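You operate a simulated robot arm through the tools that you are given. There is no shell and no other tool.

You are at the controls of a simulated robot arm. One attempt, no reset.

## Task
Put things in order on the blue table. At the end: the silver box (marked "BOLTS") from the blue table stands on top of the grey front housing; the green jar stands where the silver box stood; the black pinion from the blue table stands where the red cup brush stood; the blue cloth stands where the green jar stood; the red cup brush stands where the blue cloth stood; whatever was shut is shut again. Leave all else as you found it, and nothing knocked over.

The check looks at the end state, three seconds after you hand in, the way a careful person would. Anything else that was tipped, shoved, dropped, spilled or broken makes it a failure. Flat cloth is picked up by pressing the open fingertips on it (5 to 10 N) and closing them slowly along it; thin cloth reads only 2 to 8 mm in the jaws.

## Robot
A 6-joint arm with a two-finger parallel gripper, fixed in place. Base frame: the origin is at the foot of the arm, x ahead of it, y to its left, z up; the work surface is at about z = 0. Units: mm, rad, N and s.
With the tool pointing down near the work surface it reaches from about 160 to 420 mm from the base axis. Its first joint turns from -1.152 to 1.152 rad. Payload 1.57 kg.
Tool frame: the origin (TCP) lies between the finger pads and is the grasp point; the fingertips stand 30 mm ahead of it; z points along the fingers, y is the line along which they close. The gripper opens to 80 mm. The fingers are 17 mm wide and 12 mm thick; the gripper's body (40 by 82 mm) begins 80 mm behind the TCP.
Orientation is told as [roll, pitch, yaw] about the base's x, y, z axes, in that order, counted from this pose: with the fingers straight down and closing along the base's y, the tool's x points along the base's -x, its y along +y and its z along -z.

## Interface
- The arm moves only by the tool step_arm. Its argument "deltas" is one flat list of numbers, 7 for each row, row after row: the shift along the base's x, y, z in m, then the turn, a rotation vector about the base's x, y, z in rad, then the opening, from 0 (shut) to 1 (fully open). In form: [dx, dy, dz, wx, wy, wz, gripper, dx, dy, dz, wx, wy, wz, gripper, ...]. A call has 1 to 20 rows; each row is the pose to reach, as a shift and turn from the pose commanded when the call began. A row lasts 0.2 s, in which the tool goes at most 50 mm and 0.15 rad; a call with a longer step from one row to the next is refused whole, and so is a gripper value outside its range. A pose out of reach is approached as far as the arm can. The call stops where the force on the tool passes 40 N (or 10 N more than at its start, if that is more) or the arm is blocked; 0.2 s more then pass. Each finger travels about 153 mm/s and halts on what it meets, pressing with about 32 N; the grip force reading is that of the motor and also rises with nothing between the fingers. The clock runs only during rows and for 0.2 s after the last one: add rows that repeat a pose to give the fingers time. The reply holds the time, the measured pose of the TCP, the force on the tool along the base axes, the opening and the grip force, in the units named above and with some noise, with the torque about the TCP (base axes, N m) and any sound that the robot's microphone picked up, and new pictures: "views" is both (left out), scene, wrist or none.
- Cameras (640 x 400 px; columns grow to the right, rows downward): "scene" is fixed at [60.2, -342.8, 412.1]; the picture's right is [0.68, -0.73, 0.00], its down [-0.50, -0.46, -0.73] and it looks along [0.54, 0.50, -0.68] (base axes); focal length 214 px, centre (320, 200). "wrist" rides on the gripper at [72, -7, -122] in the tool frame; the picture's right is [0.09, 1.00, 0.00], its down [-0.84, 0.08, -0.54] and it looks along [-0.54, 0.05, 0.84] (tool axes); focal length 238 px, centre (320, 200). There is no depth. A picture from a camera that has moved, and an enlarged one, comes with that camera's place and axes in the base frame and with its lens.
- inspect(camera, box): a new picture of the part [left, top, right, bottom] of that camera's present view, enlarged. No time passes.
- sign_off(): hands the job in; it is judged then, once.

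Nothing tells you positions but the pictures and the camera data. Unless the task says otherwise, let go and move clear before handing in.

The tools are called after "Call:" as a command line: name --argument value ..., lists and objects as JSON in quotes. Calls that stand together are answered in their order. step_arm: Moves the arm, as the interface text tells. Its arguments: {"type":"object","properties":{"deltas":{"type":"array","items":{"type":"number"}},"views":{"type":"string","enum":["both","scene","wrist","none"]}},"required":["deltas"]} The other tools are called the same way: inspect (camera, box) takes an enlarged picture of a part of a camera's view; sign_off () hands the job in.

At the start:

```text
time_s: 0.0
eef_pos: [223.0, -50.8, 264.5]
orientation: [0.0, -0.002, 0.002]
force: [0.0, 0.0, 0.3]
ft_torque: [0.02, 0.05, 0.02]
width: 79.8
finger_force: 0.0
```

scene: 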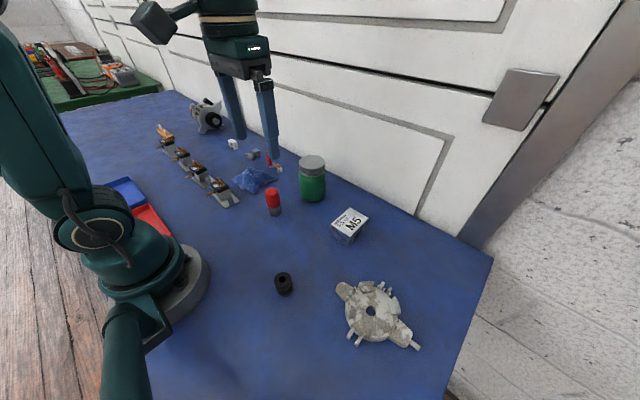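
wrist: 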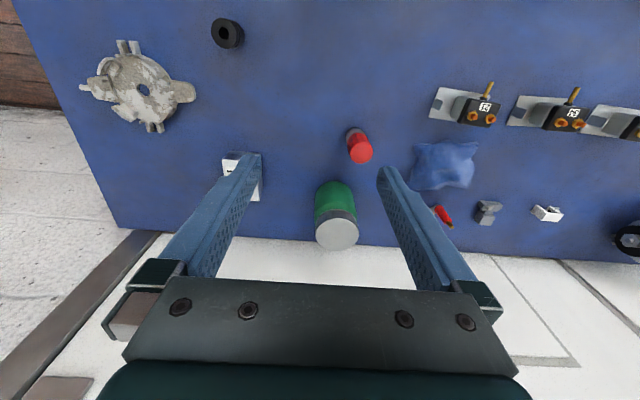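

I see a blue table with the silver box, green jar, red cup brush, blue cloth, black pinion and the grey housing. I'll first look closer at each area before moving.

Call:
inspect --camera "scene" --box '[220, 130, 380, 230]'

Call:
inspect --camera "scene" --box '[260, 200, 440, 360]'

Call:
inspect --camera "wrist" --box '[60, 0, 280, 220]'

Call:
inspect --camera "wrist" --box '[300, 60, 640, 260]'

Call:
inspect --camera "scene" --box '[0, 0, 260, 240]'

```text
4.00 times, centred on (300, 180) of scene
camera zoom: at [60.2, -342.8, 412.1], right [0.68, -0.73, 0.0], down [-0.5, -0.46, -0.73], along [0.54, 0.5, -0.68], focal length 858 px, centre (400, 280)
```

zoom: 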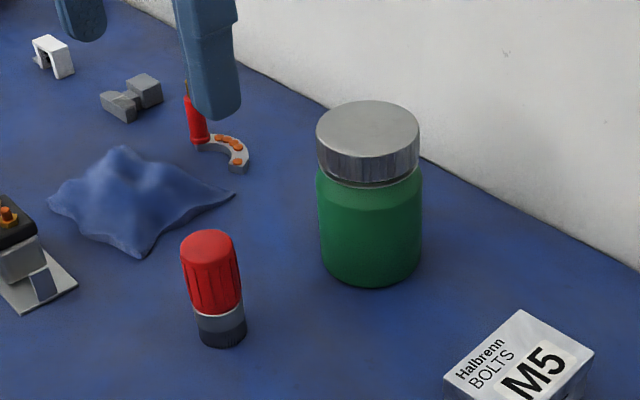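

```text
2.50 times, centred on (350, 280) of scene
camera zoom: at [60.2, -342.8, 412.1], right [0.68, -0.73, 0.0], down [-0.5, -0.46, -0.73], along [0.54, 0.5, -0.68], focal length 536 px, centre (245, 0)
```

zoom: 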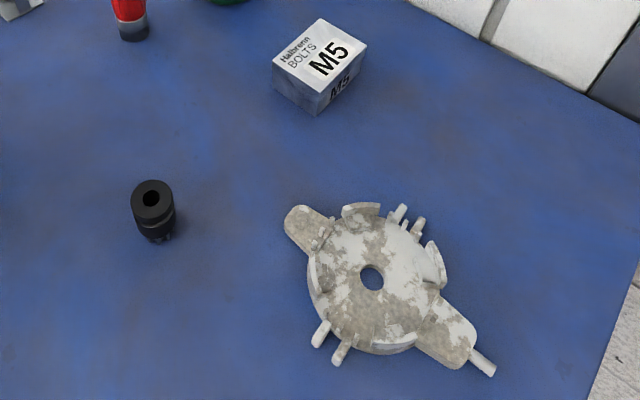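

```text
1.82 times, centred on (170, 110) of wrist
camera zoom: at [151.3, -58.3, 385.7], right [-0.09, 1.0, 0.0], down [0.84, 0.08, 0.54], along [0.54, 0.05, -0.84], focal length 433 px, centre (593, 364)
```

zoom: 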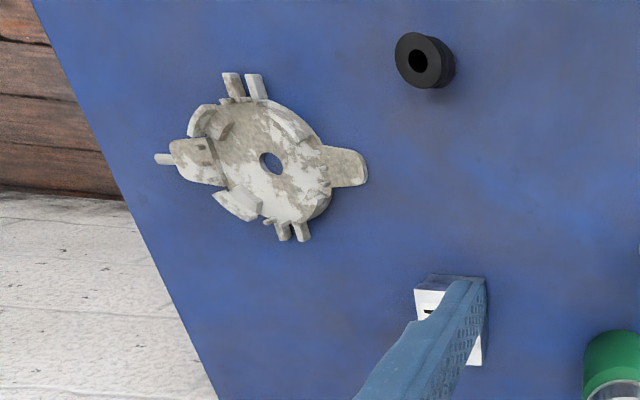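

```text
1.88 times, centred on (470, 160) of wrist
camera zoom: at [151.3, -58.3, 385.7], right [-0.09, 1.0, 0.0], down [0.84, 0.08, 0.54], along [0.54, 0.05, -0.84], focal length 449 px, centre (38, 275)
```

zoom: 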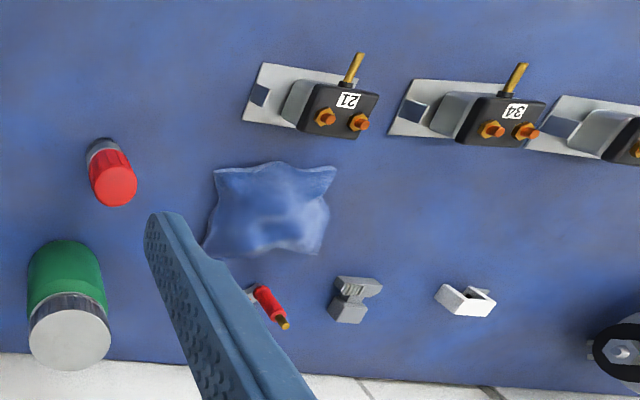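

```text
1.67 times, centred on (130, 120) of scene
camera zoom: at [60.2, -342.8, 412.1], right [0.68, -0.73, 0.0], down [-0.5, -0.46, -0.73], along [0.54, 0.5, -0.68], focal length 358 px, centre (637, 333)
```

zoom: 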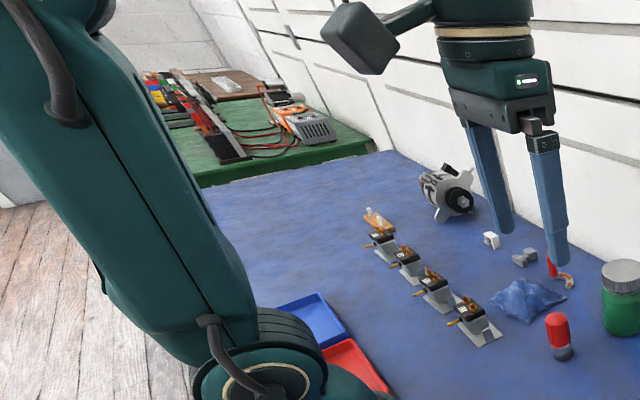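

The layout is a chain: box to housing, jar to box spot, cloth to jar spot, brush to cloth spot, pinion to brush spot. I estimate the jar at about (390,-9), brush (273,13), cloth (307,163), pinion (150,-165), box (350,-168) and housing (224,-310). I'll zoom in to refine these.

Call:
inspect --camera "scene" --box '[320, 195, 384, 255]'

Call:
inspect --camera "scene" --box '[325, 270, 430, 355]'

Call:
inspect --camera "scene" --box '[225, 155, 295, 205]'

Call:
inspect --camera "scene" --box '[255, 250, 315, 310]'

Call:
inspect --camera "wrist" --box '[400, 120, 500, 220]'

```text
6.67 times, centred on (352, 225) of scene
camera zoom: at [60.2, -342.8, 412.1], right [0.68, -0.73, 0.0], down [-0.5, -0.46, -0.73], along [0.54, 0.5, -0.68], focal length 1430 px, centre (107, 33)
```

zoom: 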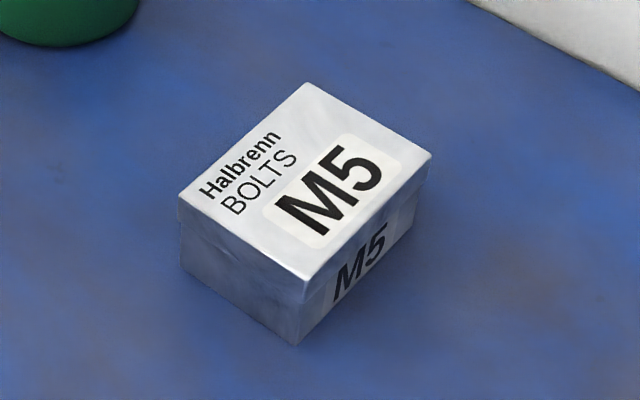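

```text
4.71 times, centred on (378, 312) of scene
camera zoom: at [60.2, -342.8, 412.1], right [0.68, -0.73, 0.0], down [-0.5, -0.46, -0.73], along [0.54, 0.5, -0.68], focal length 1009 px, centre (49, -329)
```

zoom: 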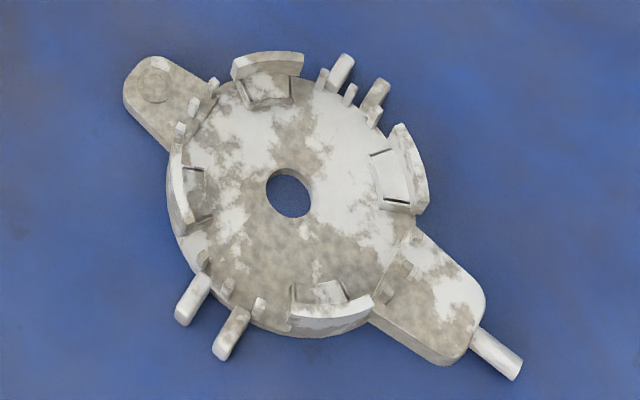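

```text
8.00 times, centred on (260, 180) of scene
camera zoom: at [60.2, -342.8, 412.1], right [0.68, -0.73, 0.0], down [-0.5, -0.46, -0.73], along [0.54, 0.5, -0.68], focal length 1716 px, centre (800, 360)
```

zoom: 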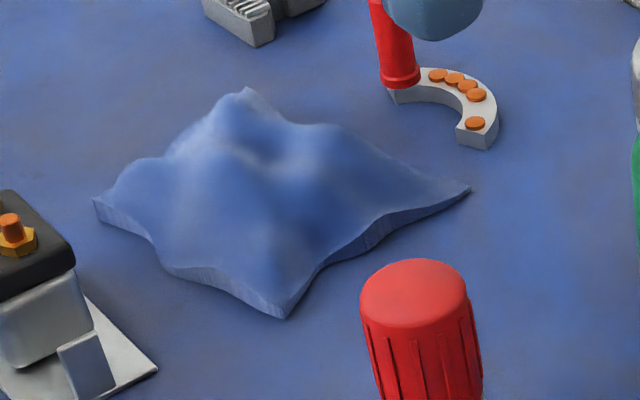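

```text
6.67 times, centred on (285, 280) of scene
camera zoom: at [60.2, -342.8, 412.1], right [0.68, -0.73, 0.0], down [-0.5, -0.46, -0.73], along [0.54, 0.5, -0.68], focal length 1430 px, centre (553, -333)
```

zoom: 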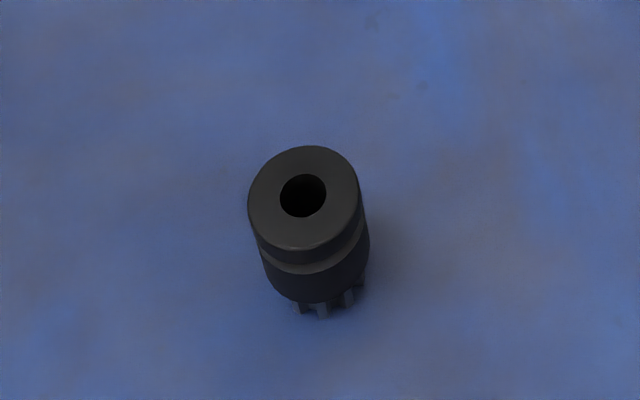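

```text
4.00 times, centred on (450, 170) of wrist
camera zoom: at [151.3, -58.3, 385.7], right [-0.09, 1.0, 0.0], down [0.84, 0.08, 0.54], along [0.54, 0.05, -0.84], focal length 953 px, centre (-200, 320)
```

zoom: 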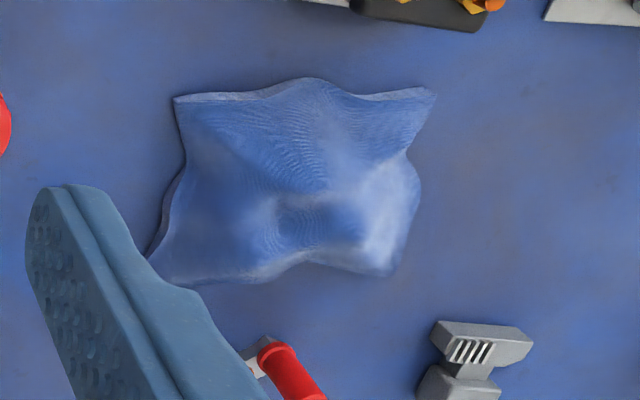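

The silver box is about 75×54×36 mm, centred near (353,-167) and axis-aligned. The housing has four upright tabs forming a ~60 mm square around (227,-310). I'll fly the wrist camera over the housing to measure its top before carrying anything.

Call:
step_arm --deltas '[-0.006, -0.03, -0.008, 0, 0, 0, 1, -0.011, -0.06, -0.016, 0, 0, 0, 1, -0.016, -0.09, -0.024, 0, 0, 0, 1, -0.022, -0.12, -0.032, 0, 0, 0, 1, -0.027, -0.15, -0.04, 0, 0, 0, 1, -0.032, -0.18, -0.048, 0, 0, 0, 1, -0.038, -0.21, -0.056, 0, 0, 0, 1, -0.043, -0.239, -0.0645, 0, 0, 0, 1, -0.043, -0.239, -0.0645, 0, 0, 0, 1]' --views "both"

```text
time_s: 2.0
eef_pos: [180.9, -291.3, 199.2]
orientation: [0.001, -0.002, 0.001]
force: [0.5, -0.1, 0.1]
ft_torque: [-0.02, -0.02, -0.04]
width: 79.9
finger_force: 0.0
camera wrist: at [109.1, -297.9, 321.0], right [-0.09, 1.0, 0.0], down [0.84, 0.08, 0.54], along [0.54, 0.05, -0.84], focal length 238 px, centre (320, 200)
```

scene: 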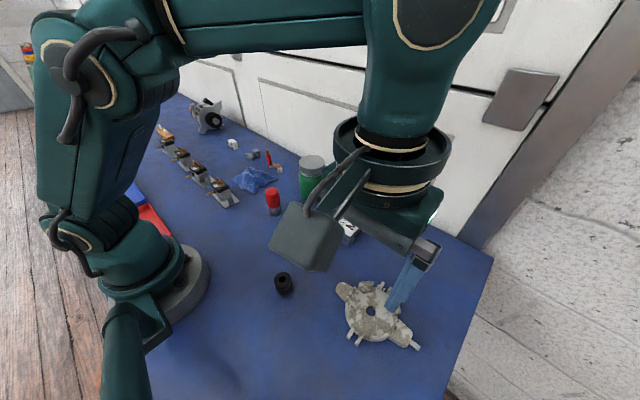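
wrist: 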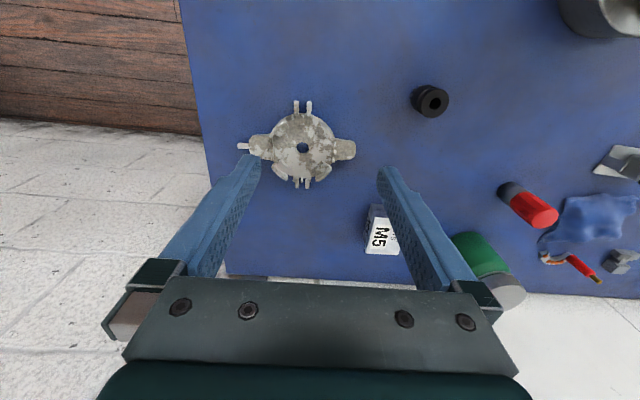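

The arm is above the housing and the wrist camera sees it clearly. I'll zoom in on the housing, the box and the pinion for a second line of sight.

Call:
inspect --camera "wrist" --box '[230, 90, 370, 200]'

Call:
inspect --camera "wrist" --box '[350, 195, 420, 265]'

Call:
inspect --camera "wrist" --box '[400, 70, 460, 130]'

Call:
inspect --camera "wrist" --box '[440, 160, 640, 310]'

```text
3.64 times, centred on (300, 145) of wrist
camera zoom: at [109.1, -297.9, 321.0], right [-0.09, 1.0, 0.0], down [0.84, 0.08, 0.54], along [0.54, 0.05, -0.84], focal length 867 px, centre (393, 400)
```

zoom: 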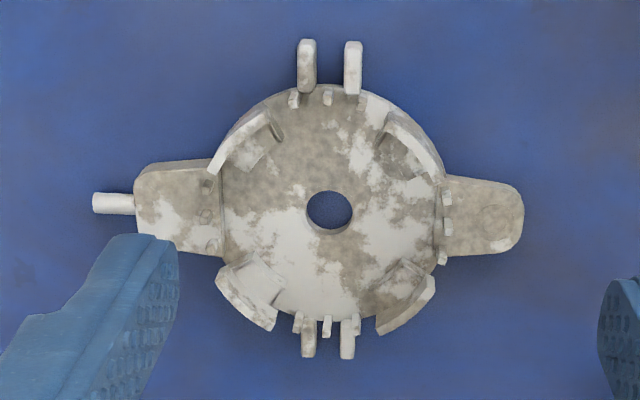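

```text
5.71 times, centred on (385, 230) of wrist
camera zoom: at [109.1, -297.9, 321.0], right [-0.09, 1.0, 0.0], down [0.84, 0.08, 0.54], along [0.54, 0.05, -0.84], focal length 1362 px, centre (-51, 29)
```

zoom: 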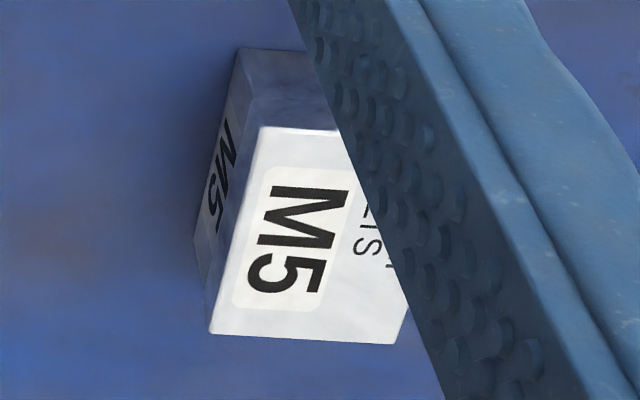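

```text
6.67 times, centred on (430, 100) of wrist
camera zoom: at [109.1, -297.9, 321.0], right [-0.09, 1.0, 0.0], down [0.84, 0.08, 0.54], along [0.54, 0.05, -0.84], focal length 1589 px, centre (-413, 867)
```

zoom: 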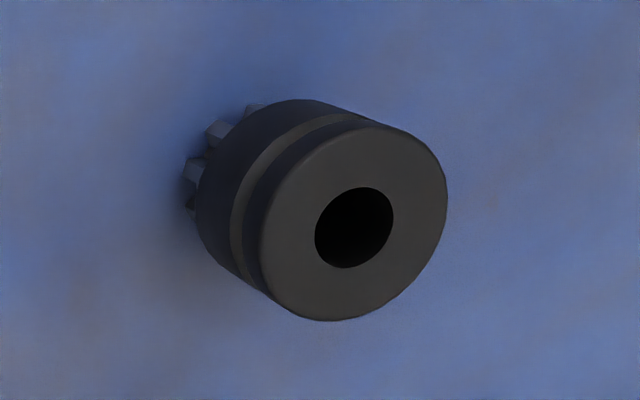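

```text
2.67 times, centred on (540, 235) of wrist
camera zoom: at [109.1, -297.9, 321.0], right [-0.09, 1.0, 0.0], down [0.84, 0.08, 0.54], along [0.54, 0.05, -0.84], focal length 636 px, centre (-267, 107)
```

zoom: 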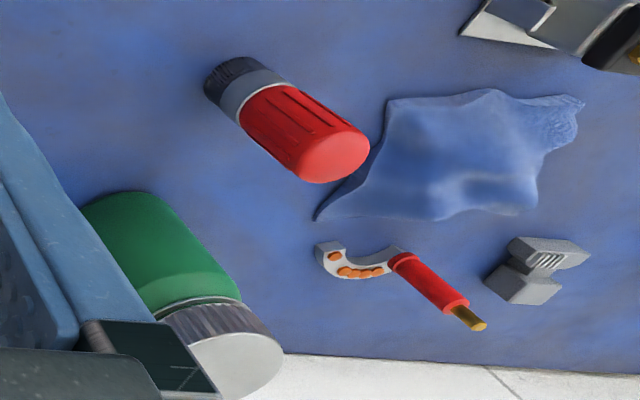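

Both views agree: the box centre is about (353,-167), and the housing tabs are at roughly ±31 mm around (227,-310), tops near z≈30. Next I'll move over the box and check alignment.

Call:
step_arm --deltas '[0.025, 0.018, -0.005, 0, 0, 0, 1, 0.05, 0.036, -0.015, 0, 0, 0, 1, 0.075, 0.054, -0.025, 0, 0, 0, 1, 0.1, 0.071, -0.035, 0, 0, 0, 1, 0.125, 0.089, -0.045, 0, 0, 0, 1, 0.15, 0.107, -0.055, 0, 0, 0, 1, 0.1725, 0.1225, -0.07, 0, 0, 0, 1, 0.1725, 0.1225, -0.07, 0, 0, 0, 1]' --views "both"

```text
time_s: 3.8
eef_pos: [353.7, -168.0, 129.4]
orientation: [0.001, 0.0, 0.001]
force: [-0.3, 0.0, -0.2]
ft_torque: [0.0, 0.01, 0.01]
width: 80.0
finger_force: 0.1
camera wrist: at [281.8, -175.4, 251.5], right [-0.09, 1.0, 0.0], down [0.84, 0.08, 0.54], along [0.54, 0.05, -0.84], focal length 238 px, centre (320, 200)
```

scene: 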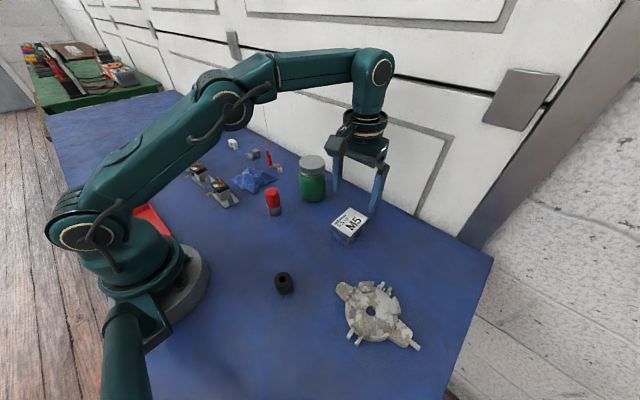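
wrist: 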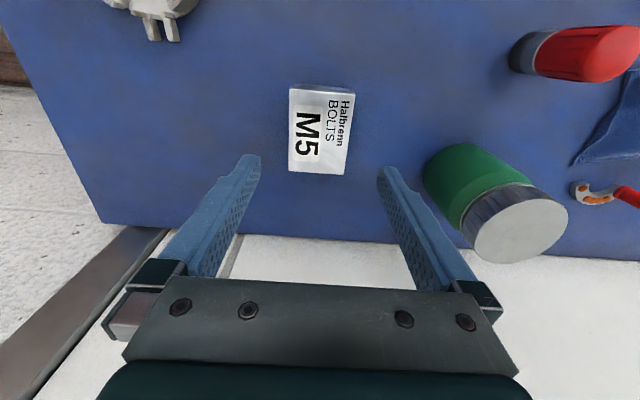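

The gripper is over the box with fingers straddling it. I'll zoom to verify centring.

Call:
inspect --camera "wrist" --box '[260, 70, 400, 190]'

Call:
inspect --camera "wrist" --box '[400, 120, 600, 270]'

```text
3.33 times, centred on (330, 130) of wrist
camera zoom: at [281.8, -175.4, 251.5], right [-0.09, 1.0, 0.0], down [0.84, 0.08, 0.54], along [0.54, 0.05, -0.84], focal length 794 px, centre (287, 433)
```

zoom: 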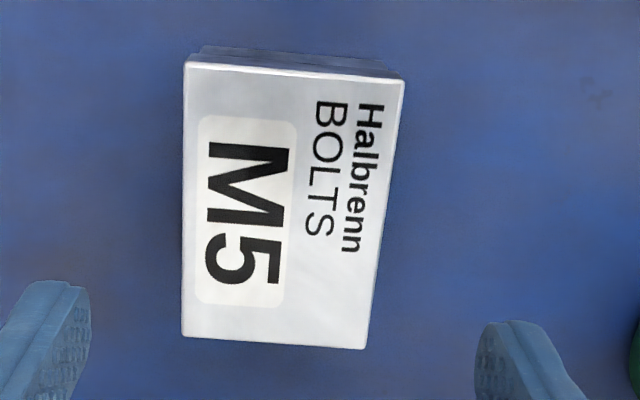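

```text
2.67 times, centred on (500, 195) of wrist
camera zoom: at [281.8, -175.4, 251.5], right [-0.09, 1.0, 0.0], down [0.84, 0.08, 0.54], along [0.54, 0.05, -0.84], focal length 636 px, centre (-160, 213)
```

zoom: 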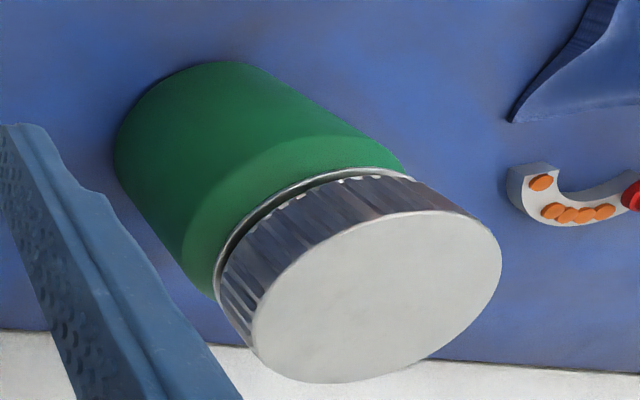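

Box centre refined to about (352,-168.5), nearly square to the axes. I'll descend with fingers open to just above the table.

Call:
step_arm --deltas '[-0.001, -0.0005, -0.02, 0, 0, 0, 1, -0.001, -0.0005, -0.04, 0, 0, 0, 1, -0.001, -0.0005, -0.06, 0, 0, 0, 1, -0.001, -0.0005, -0.08, 0, 0, 0, 1, -0.001, -0.0005, -0.09, 0, 0, 0, 1, -0.001, -0.0005, -0.096, 0, 0, 0, 1, -0.001, -0.0005, -0.096, 0, 0, 0, 1]' --views "both"

```text
time_s: 5.4
eef_pos: [350.9, -169.9, 34.1]
orientation: [0.0, -0.001, 0.002]
force: [0.1, 0.6, -0.6]
ft_torque: [0.0, 0.02, -0.03]
width: 79.9
finger_force: 0.1
camera wrist: at [279.6, -176.4, 155.8], right [-0.09, 1.0, 0.0], down [0.84, 0.08, 0.54], along [0.54, 0.05, -0.84], focal length 238 px, centre (320, 200)
```

scene: 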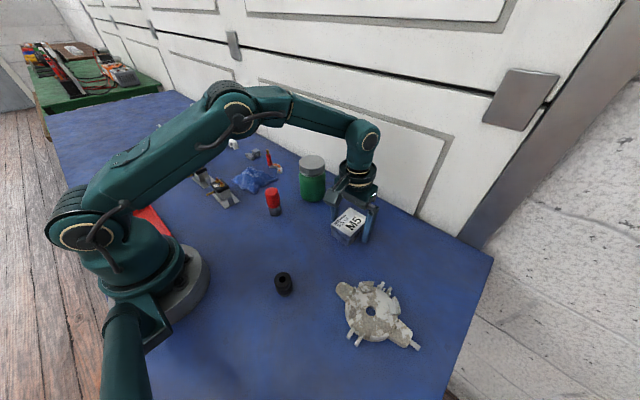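
wrist: 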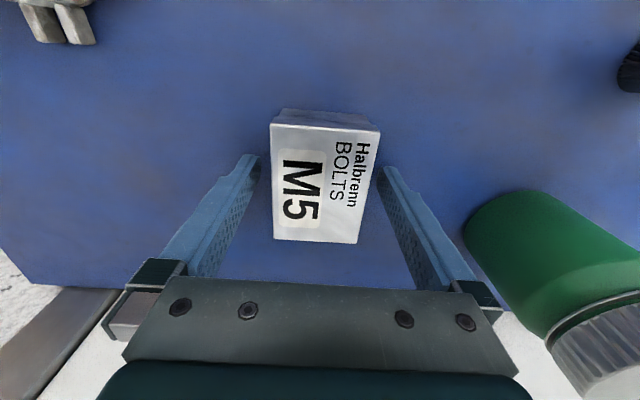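

The fingers are down either side of the box. I'll close gently on it.

Call:
step_arm --deltas '[0, 0, 0, 0, 0, 0, 0.8, 0, 0, 0, 0, 0, 0, 0.72, 0, 0, 0, 0, 0, 0, 0.69, 0, 0, 0, 0, 0, 0, 0.66, 0, 0, 0, 0, 0, 0, 0.6, 0, 0, 0, 0, 0, 0, 0.4, 0, 0, 0, 0, 0, 0, 0.4]' --views "wrist"

```text
time_s: 7.0
eef_pos: [352.9, -170.2, 34.3]
orientation: [-0.001, -0.002, 0.002]
force: [-0.8, -1.4, 0.7]
ft_torque: [0.01, -0.01, 0.07]
width: 55.0
finger_force: 31.6
camera wrist: at [279.6, -176.4, 156.1], right [-0.09, 1.0, 0.0], down [0.84, 0.08, 0.54], along [0.54, 0.05, -0.84], focal length 238 px, centre (320, 200)
```

wrist: 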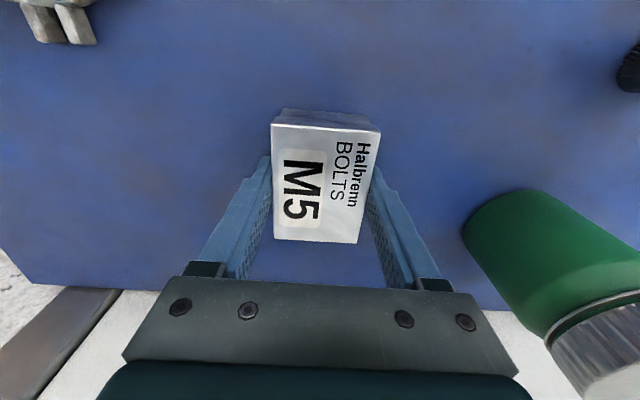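

The grip reads 55 mm at 31.6 N and the box has not shifted. I'll lift it slowly and straight.

Call:
step_arm --deltas '[0, 0, 0.004, 0, 0, 0, 0.4, 0, 0, 0.012, 0, 0, 0, 0.4, 0, 0, 0.024, 0, 0, 0, 0.4, 0, 0, 0.04, 0, 0, 0, 0.4, 0, 0, 0.06, 0, 0, 0, 0.4, 0, 0, 0.08, 0, 0, 0, 0.4, 0, 0, 0.095, 0, 0, 0, 0.4, 0, 0, 0.095, 0, 0, 0, 0.4]' --views "both"

```text
time_s: 8.8
eef_pos: [353.3, -169.3, 128.1]
orientation: [0.0, -0.002, 0.001]
force: [-0.4, -0.9, -3.5]
ft_torque: [-0.03, -0.03, 0.0]
width: 54.8
finger_force: 32.0
camera wrist: at [281.1, -176.0, 249.5], right [-0.09, 1.0, 0.0], down [0.84, 0.08, 0.54], along [0.54, 0.05, -0.84], focal length 238 px, centre (320, 200)
```

scene: 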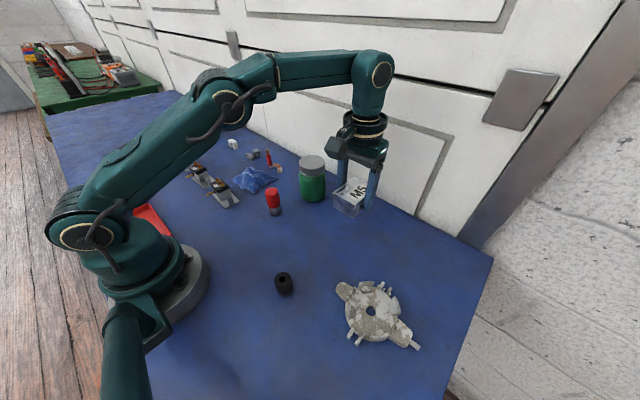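
wrist: 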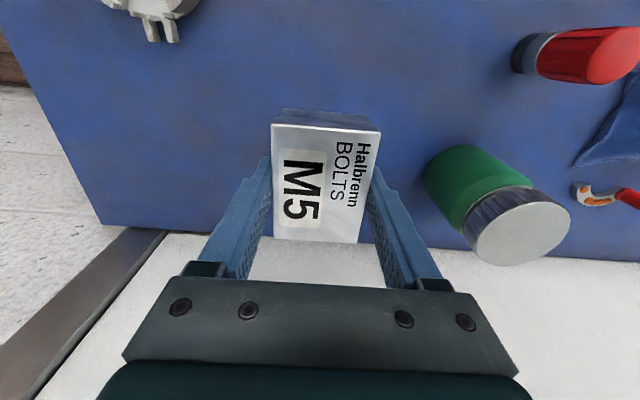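

The box is held securely (about 3.5 N). I'll carry it level to above the housing at about (226,-310), with a slight turn to match the housing's tabs.

Call:
step_arm --deltas '[-0.006, -0.007, 0, 0, 0, 0.004, 0.4, -0.018, -0.02, 0, 0, 0, 0.008, 0.4, -0.034, -0.038, 0, 0, 0, 0.012, 0.4, -0.05, -0.056, 0, 0, 0, 0.016, 0.4, -0.066, -0.073, 0, 0, 0, 0.02, 0.4, -0.082, -0.091, 0, 0, 0, 0.024, 0.4, -0.098, -0.109, 0, 0, 0, 0.028, 0.4, -0.112, -0.125, 0, 0, 0, 0.032, 0.4, -0.122, -0.136, 0, 0, 0, 0.035, 0.4, -0.1263, -0.1406, 0, 0, 0, 0.035, 0.4, -0.1263, -0.1406, 0, 0, 0, 0.035, 0.4]' --views "both"

```text
time_s: 11.2
eef_pos: [225.6, -309.7, 129.0]
orientation: [-0.002, -0.004, 0.037]
force: [0.5, 1.2, -3.4]
ft_torque: [-0.04, 0.0, -0.02]
width: 55.1
finger_force: 32.0
camera wrist: at [153.8, -319.5, 249.8], right [-0.13, 0.99, 0.0], down [0.83, 0.11, 0.54], along [0.54, 0.07, -0.84], focal length 238 px, centre (320, 200)
```

scene: 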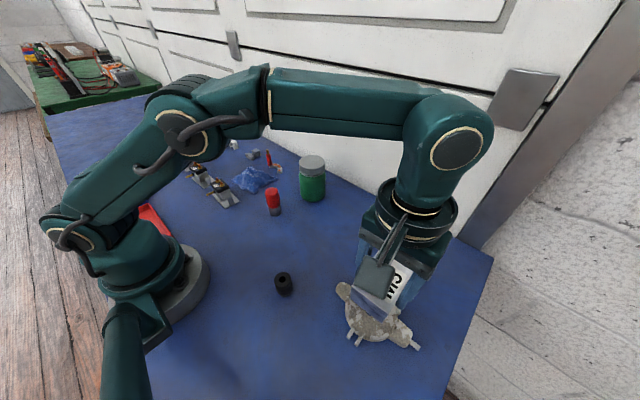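
wrist: 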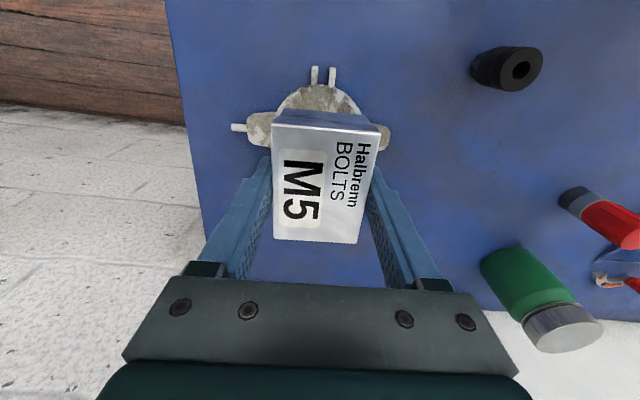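

The box hangs over the housing. I'll zoom in to check centring before lowering.

Call:
inspect --camera "wrist" --box '[220, 50, 420, 175]'

Call:
inspect --camera "scene" --box '[320, 240, 440, 360]'

```text
3.20 times, centred on (320, 112) of wrist
camera zoom: at [153.8, -319.5, 249.8], right [-0.13, 0.99, 0.0], down [0.83, 0.11, 0.54], along [0.54, 0.07, -0.84], focal length 763 px, centre (320, 480)
```

zoom: 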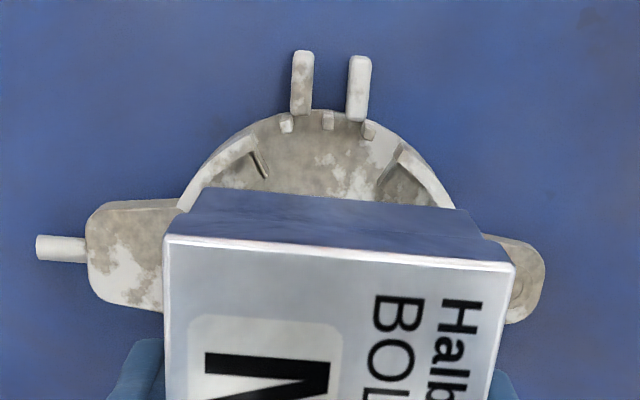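

```text
3.33 times, centred on (380, 300) of scene
camera zoom: at [60.2, -342.9, 412.1], right [0.68, -0.73, 0.0], down [-0.5, -0.46, -0.73], along [0.54, 0.5, -0.68], focal length 715 px, centre (120, -133)
```

zoom: 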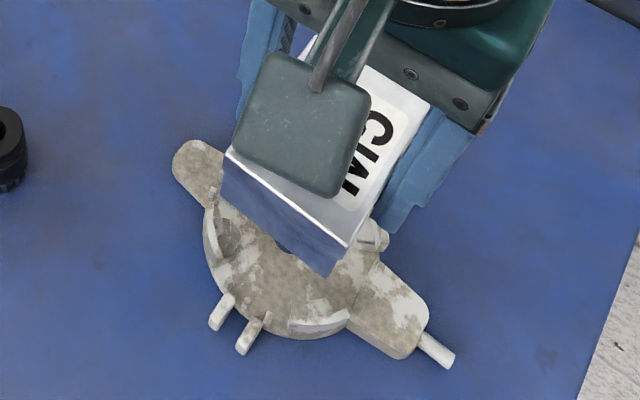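

Alignment looks right. I'll lower in part, to about 15 mm above the tabs, then look again.

Call:
step_arm --deltas '[0, -0.0005, -0.01, 0, 0, 0, 0.4, 0, -0.0005, -0.022, 0, 0, 0, 0.4, 0, -0.0005, -0.034, 0, 0, 0, 0.4, 0, -0.0005, -0.044, 0, 0, 0, 0.4, 0, -0.0005, -0.049, 0, 0, 0, 0.4, 0, -0.0005, -0.049, 0, 0, 0, 0.4]' --views "both"

Call:
inspect --camera "wrist" --box '[220, 50, 420, 175]'

Call:
inspect --camera "scene" --box '[320, 240, 440, 360]'

```text
time_s: 12.6
eef_pos: [225.8, -310.4, 79.3]
orientation: [0.0, -0.002, 0.037]
force: [0.2, 0.2, -3.3]
ft_torque: [0.02, -0.03, 0.03]
width: 54.7
finger_force: 32.0
camera wrist: at [154.6, -318.9, 201.1], right [-0.13, 0.99, 0.0], down [0.83, 0.11, 0.54], along [0.54, 0.07, -0.84], focal length 238 px, centre (320, 200)
```

scene: 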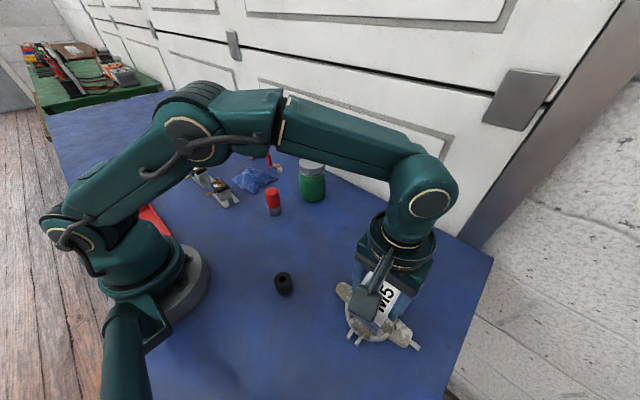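
wrist: 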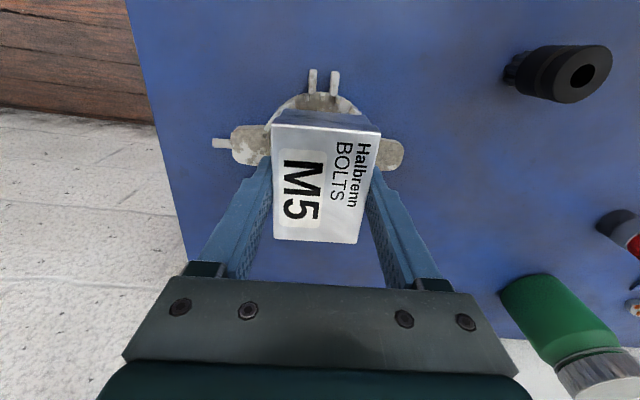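

```text
3.20 times, centred on (320, 112) of wrist
camera zoom: at [154.6, -318.9, 201.1], right [-0.13, 0.99, 0.0], down [0.83, 0.11, 0.54], along [0.54, 0.07, -0.84], focal length 763 px, centre (320, 480)
```

zoom: 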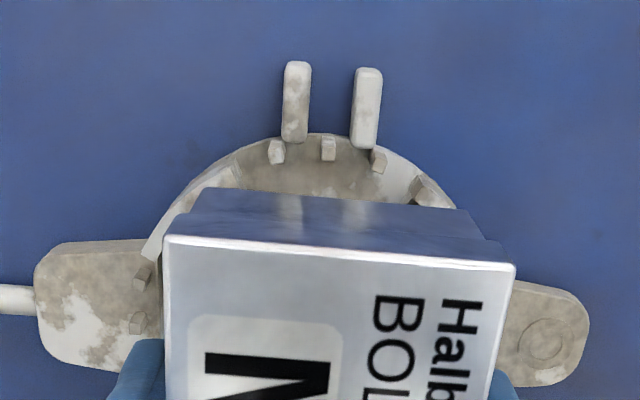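

```text
3.33 times, centred on (380, 300) of scene
camera zoom: at [60.2, -342.8, 412.1], right [0.68, -0.73, 0.0], down [-0.5, -0.46, -0.73], along [0.54, 0.5, -0.68], focal length 715 px, centre (120, -133)
```

zoom: 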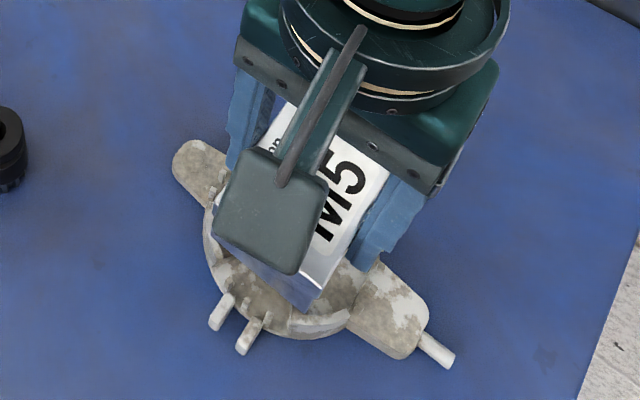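

The box is centred over the tabs. I'll lower slowly in small steps and watch the force for contact.

Call:
step_arm --deltas '[0.0005, -0.0005, -0.002, 0, 0, 0, 0.4, 0.0005, -0.0005, -0.004, 0, 0, 0, 0.4, 0.0005, -0.0005, -0.006, 0, 0, 0, 0.4, 0.0005, -0.0005, -0.008, 0, 0, 0, 0.4, 0.0005, -0.0005, -0.01, 0, 0, 0, 0.4, 0.0005, -0.0005, -0.011, 0, 0, 0, 0.4]' --views "both"

Call:
inspect --camera "scene" --box '[320, 240, 440, 360]'

```text
time_s: 14.0
eef_pos: [226.3, -309.9, 67.9]
orientation: [0.0, -0.001, 0.037]
force: [0.4, -0.7, -3.3]
ft_torque: [-0.01, 0.0, -0.01]
width: 54.9
finger_force: 31.9
camera wrist: at [154.4, -319.7, 190.3], right [-0.13, 0.99, 0.0], down [0.83, 0.11, 0.54], along [0.54, 0.07, -0.84], focal length 238 px, centre (320, 200)
```

scene: 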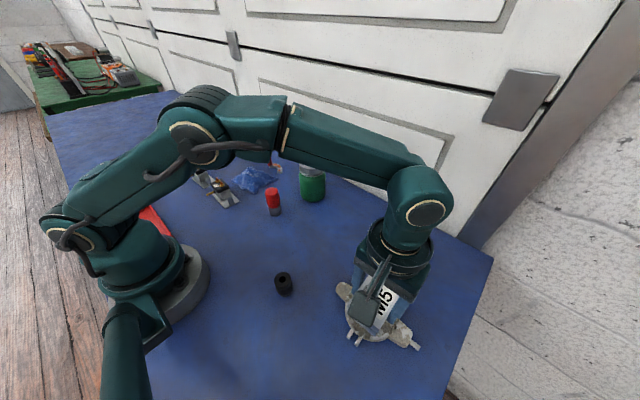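
wrist: 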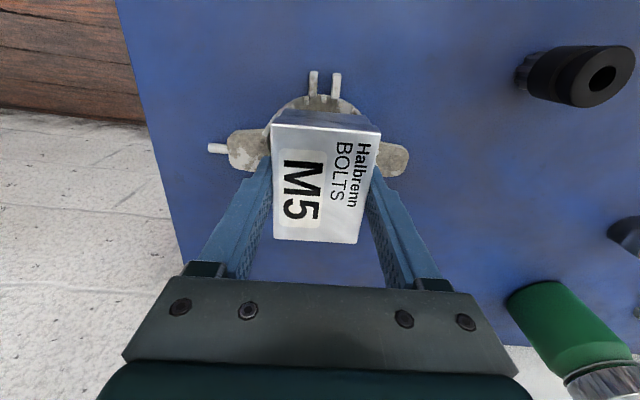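

```text
3.33 times, centred on (380, 300) of scene
camera zoom: at [60.2, -342.8, 412.1], right [0.68, -0.73, 0.0], down [-0.5, -0.46, -0.73], along [0.54, 0.5, -0.68], focal length 715 px, centre (120, -133)
```

zoom: 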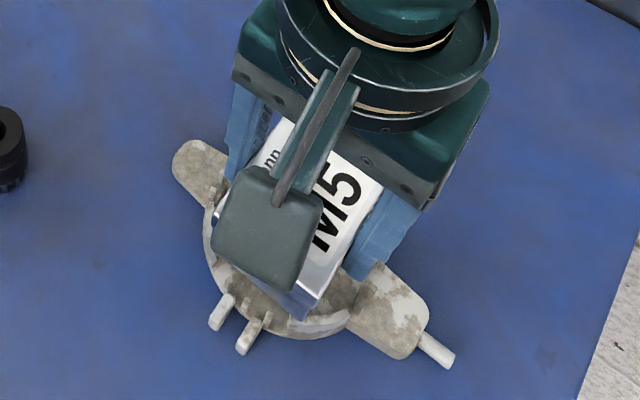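

No contact yet (box bottom about z=34). I'll continue in 1 mm steps.

Call:
step_arm --deltas '[0, 0, -0.001, 0, 0, 0, 0.4, 0, 0, -0.002, 0, 0, 0, 0.4, 0, 0, -0.003, 0, 0, 0, 0.4, 0, 0, -0.004, 0, 0, 0, 0.4, 0, 0, -0.005, 0, 0, 0, 0.4]' --views "wrist"

Call:
inspect --camera "wrist" --box '[200, 60, 420, 200]'

```text
time_s: 15.2
eef_pos: [224.7, -310.7, 64.1]
orientation: [0.0, -0.001, 0.037]
force: [-0.2, -0.6, -3.0]
ft_torque: [0.03, 0.03, 0.02]
width: 54.7
finger_force: 31.7
camera wrist: at [154.3, -319.5, 185.5], right [-0.13, 0.99, 0.0], down [0.83, 0.11, 0.54], along [0.54, 0.07, -0.84], focal length 238 px, centre (320, 200)
```

wrist: 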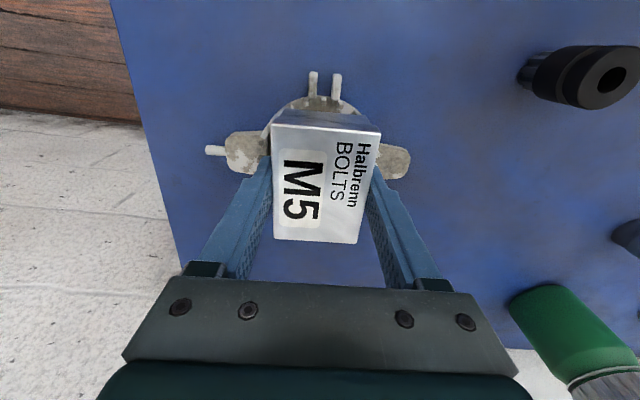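

```text
2.86 times, centred on (310, 130) of wrist
camera zoom: at [154.3, -319.5, 185.5], right [-0.13, 0.99, 0.0], down [0.83, 0.11, 0.54], along [0.54, 0.07, -0.84], focal length 681 px, centre (349, 400)
```

zoom: 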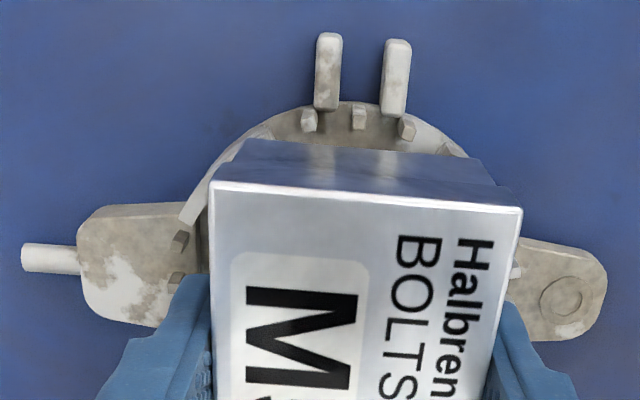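

Still hanging free (-3 N). I'll keep lowering in 1 mm steps.

Call:
step_arm --deltas '[0.0005, 0, -0.001, 0, 0, 0, 0.4, 0.0005, 0, -0.002, 0, 0, 0, 0.4, 0.0005, 0, -0.003, 0, 0, 0, 0.4, 0.0005, 0, -0.004, 0, 0, 0, 0.4]' --views "wrist"

Call:
inspect --camera "wrist" --box '[200, 60, 420, 200]'

Call:
inspect --camera "scene" --box '[340, 270, 420, 350]'

```text
time_s: 16.2
eef_pos: [226.3, -310.4, 58.7]
orientation: [-0.002, -0.002, 0.037]
force: [-0.9, 0.6, 1.3]
ft_torque: [0.12, -0.06, 0.05]
width: 54.8
finger_force: 31.7
camera wrist: at [154.7, -319.5, 181.1], right [-0.13, 0.99, 0.0], down [0.83, 0.11, 0.54], along [0.54, 0.07, -0.84], focal length 238 px, centre (320, 200)
```

wrist: 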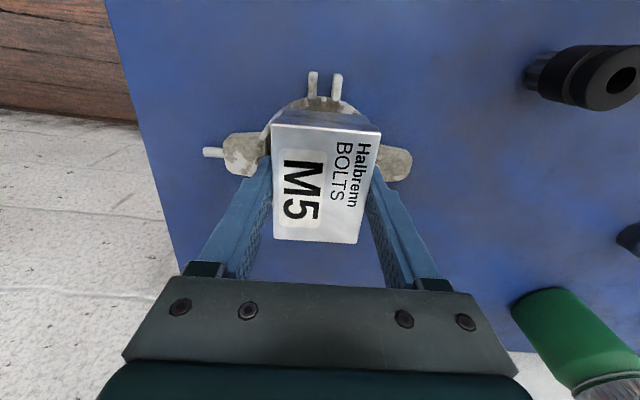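

```text
2.86 times, centred on (310, 130) of wrist
camera zoom: at [154.7, -319.5, 181.1], right [-0.13, 0.99, 0.0], down [0.83, 0.11, 0.54], along [0.54, 0.07, -0.84], focal length 681 px, centre (349, 400)
```

zoom: 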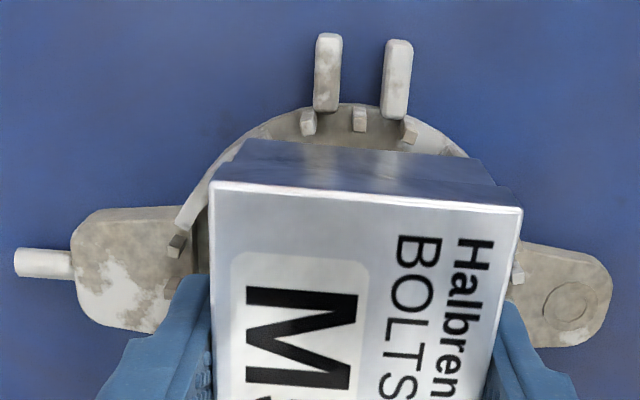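

```text
5.00 times, centred on (380, 310) of scene
camera zoom: at [60.2, -342.8, 412.1], right [0.68, -0.73, 0.0], down [-0.5, -0.46, -0.73], along [0.54, 0.5, -0.68], focal length 1072 px, centre (20, -350)
```

zoom: 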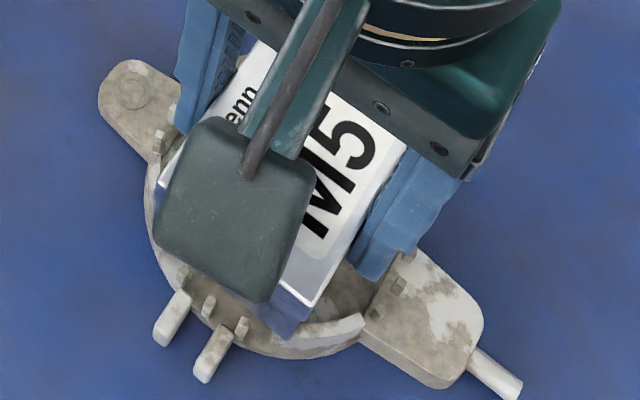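

The force has shifted by about +4 N, so the box is touching the tabs at box bottom ≈25 mm. I'll press one more millimetre to confirm a firm seat.

Call:
step_arm --deltas '[0, 0, -0.0005, 0, 0, 0, 0.4, 0, 0, -0.001, 0, 0, 0, 0.4, 0, 0, -0.001, 0, 0, 0, 0.4]' --views "none"

```text
time_s: 17.0
eef_pos: [225.9, -309.3, 59.8]
orientation: [-0.001, -0.003, 0.038]
force: [1.8, -0.5, 10.2]
ft_torque: [0.34, 0.29, -0.03]
width: 55.2
finger_force: 32.0
```

Contact is 13 N, concentrated toward the near-right tab, so the box is seated with perhaps a sub-millimetre gap elsewhere. I'll relax the pressing slightly and open slowly.

Call:
step_arm --deltas '[0, 0, 0.0006, 0, 0, 0, 0.4, 0, 0, 0.0006, 0, 0, 0, 0.68, 0, 0, 0.0006, 0, 0, 0, 0.7, 0, 0, 0.0006, 0, 0, 0, 0.73, 0, 0, 0.0006, 0, 0, 0, 0.78, 0, 0, 0.0006, 0, 0, 0, 0.85, 0, 0, 0.0006, 0, 0, 0, 0.95, 0, 0, 0.0006, 0, 0, 0, 1, 0, 0, 0.0006, 0, 0, 0, 1]' --views "both"

Call:
inspect --camera "wrist" --box '[200, 60, 420, 200]'

Call:
inspect --camera "scene" --box '[340, 270, 420, 350]'

```text
time_s: 19.0
eef_pos: [225.7, -309.7, 60.0]
orientation: [0.0, -0.001, 0.036]
force: [-0.4, 0.1, -0.2]
ft_torque: [0.0, -0.01, 0.01]
width: 79.8
finger_force: 0.0
camera wrist: at [154.4, -319.8, 181.0], right [-0.13, 0.99, 0.0], down [0.83, 0.11, 0.54], along [0.54, 0.07, -0.84], focal length 238 px, centre (320, 200)
```

scene: 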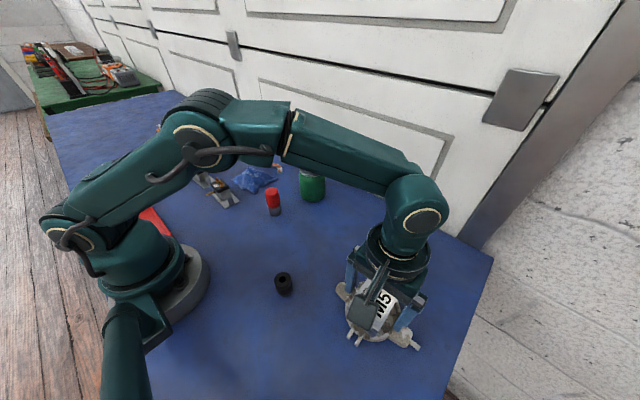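
wrist: 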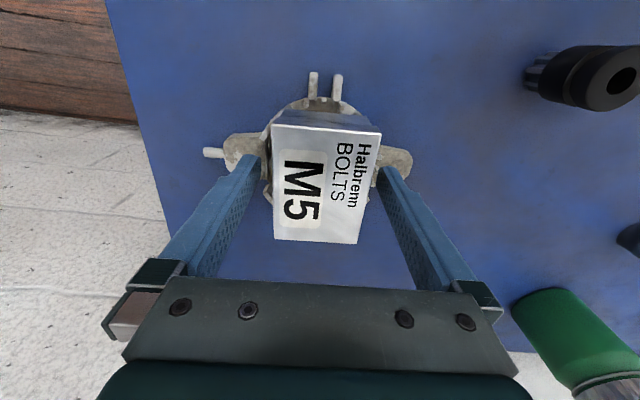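

```text
2.86 times, centred on (310, 130) of wrist
camera zoom: at [154.4, -319.8, 181.0], right [-0.13, 0.99, 0.0], down [0.83, 0.11, 0.54], along [0.54, 0.07, -0.84], focal length 681 px, centre (349, 400)
```

zoom: 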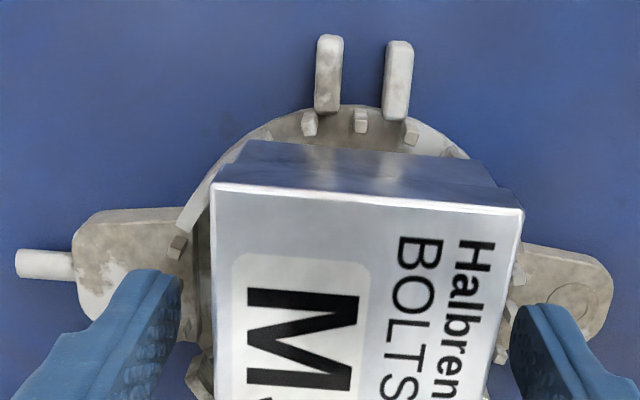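

```text
5.00 times, centred on (380, 310) of scene
camera zoom: at [60.2, -342.8, 412.1], right [0.68, -0.73, 0.0], down [-0.5, -0.46, -0.73], along [0.54, 0.5, -0.68], focal length 1072 px, centre (20, -350)
```

zoom: 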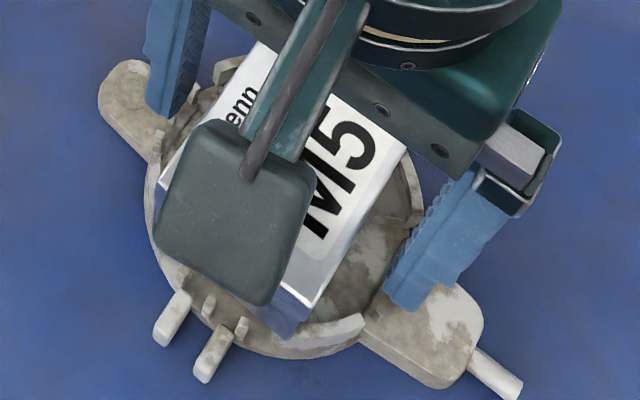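

The box is released and stayed level. I'll rise straight up and check how it sits.

Call:
step_arm --deltas '[0, 0, 0.01, 0, 0, 0, 1, 0, 0, 0.03, 0, 0, 0, 1, 0, 0, 0.06, 0, 0, 0, 1, 0, 0, 0.09, 0, 0, 0, 1, 0, 0, 0.12, 0, 0, 0, 1, 0.02, 0.03, 0.14, 0, 0, -0.01, 1, 0.04, 0.06, 0.14, 0, 0, -0.02, 1, 0.06, 0.1, 0.14, 0, 0, -0.035, 1, 0.06, 0.1, 0.14, 0, 0, -0.035, 1]' --views "both"

Call:
inspect --camera "scene" --box '[325, 260, 430, 350]'

Call:
inspect --camera "wrist" --box '[160, 20, 320, 180]'

```text
time_s: 21.0
eef_pos: [287.0, -208.4, 199.0]
orientation: [-0.001, -0.002, -0.001]
force: [-0.2, 0.1, -1.1]
ft_torque: [0.02, -0.04, -0.01]
width: 80.0
finger_force: 0.1
out of reach, approached as far as the arm can: row 5
camera wrist: at [214.7, -215.1, 320.3], right [-0.09, 1.0, 0.0], down [0.84, 0.08, 0.54], along [0.54, 0.05, -0.84], focal length 238 px, centre (320, 200)
```

scene: 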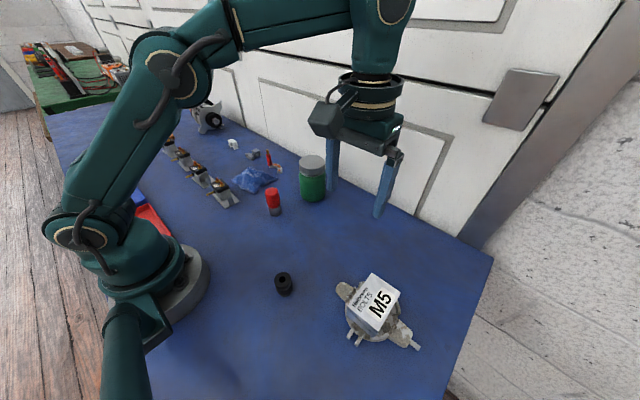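
wrist: 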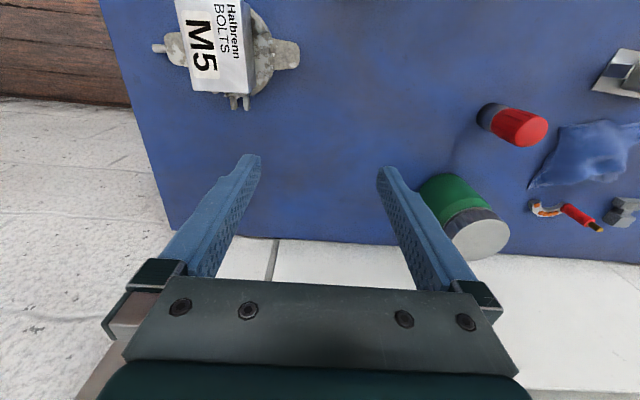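

```text
4.44 times, centred on (378, 305) of scene
camera zoom: at [60.2, -342.8, 412.1], right [0.68, -0.73, 0.0], down [-0.5, -0.46, -0.73], along [0.54, 0.5, -0.68], focal length 953 px, centre (64, -267)
```

zoom: 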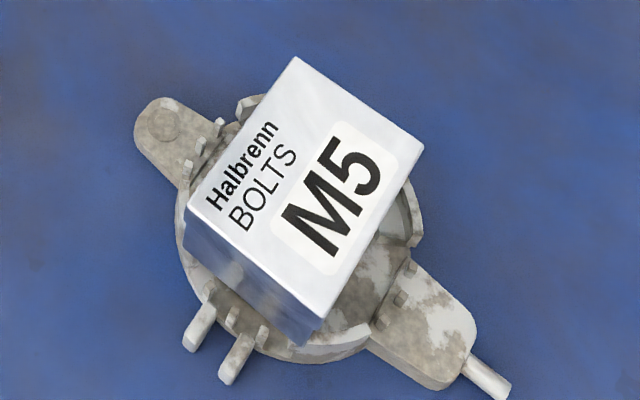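

```text
2.50 times, centred on (240, 100) of wrist
camera zoom: at [214.7, -215.1, 320.3], right [-0.09, 1.0, 0.0], down [0.84, 0.08, 0.54], along [0.54, 0.05, -0.84], focal length 596 px, centre (520, 450)
```

zoom: 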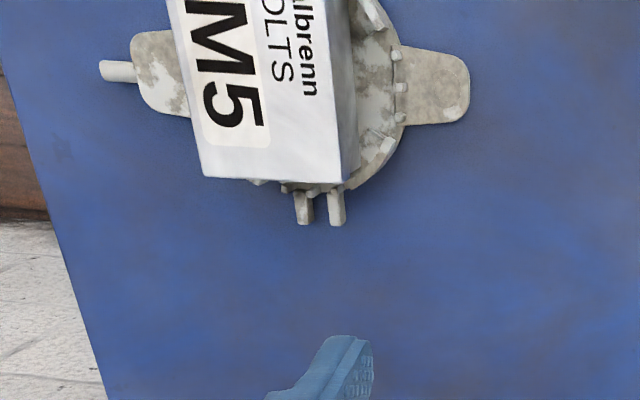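

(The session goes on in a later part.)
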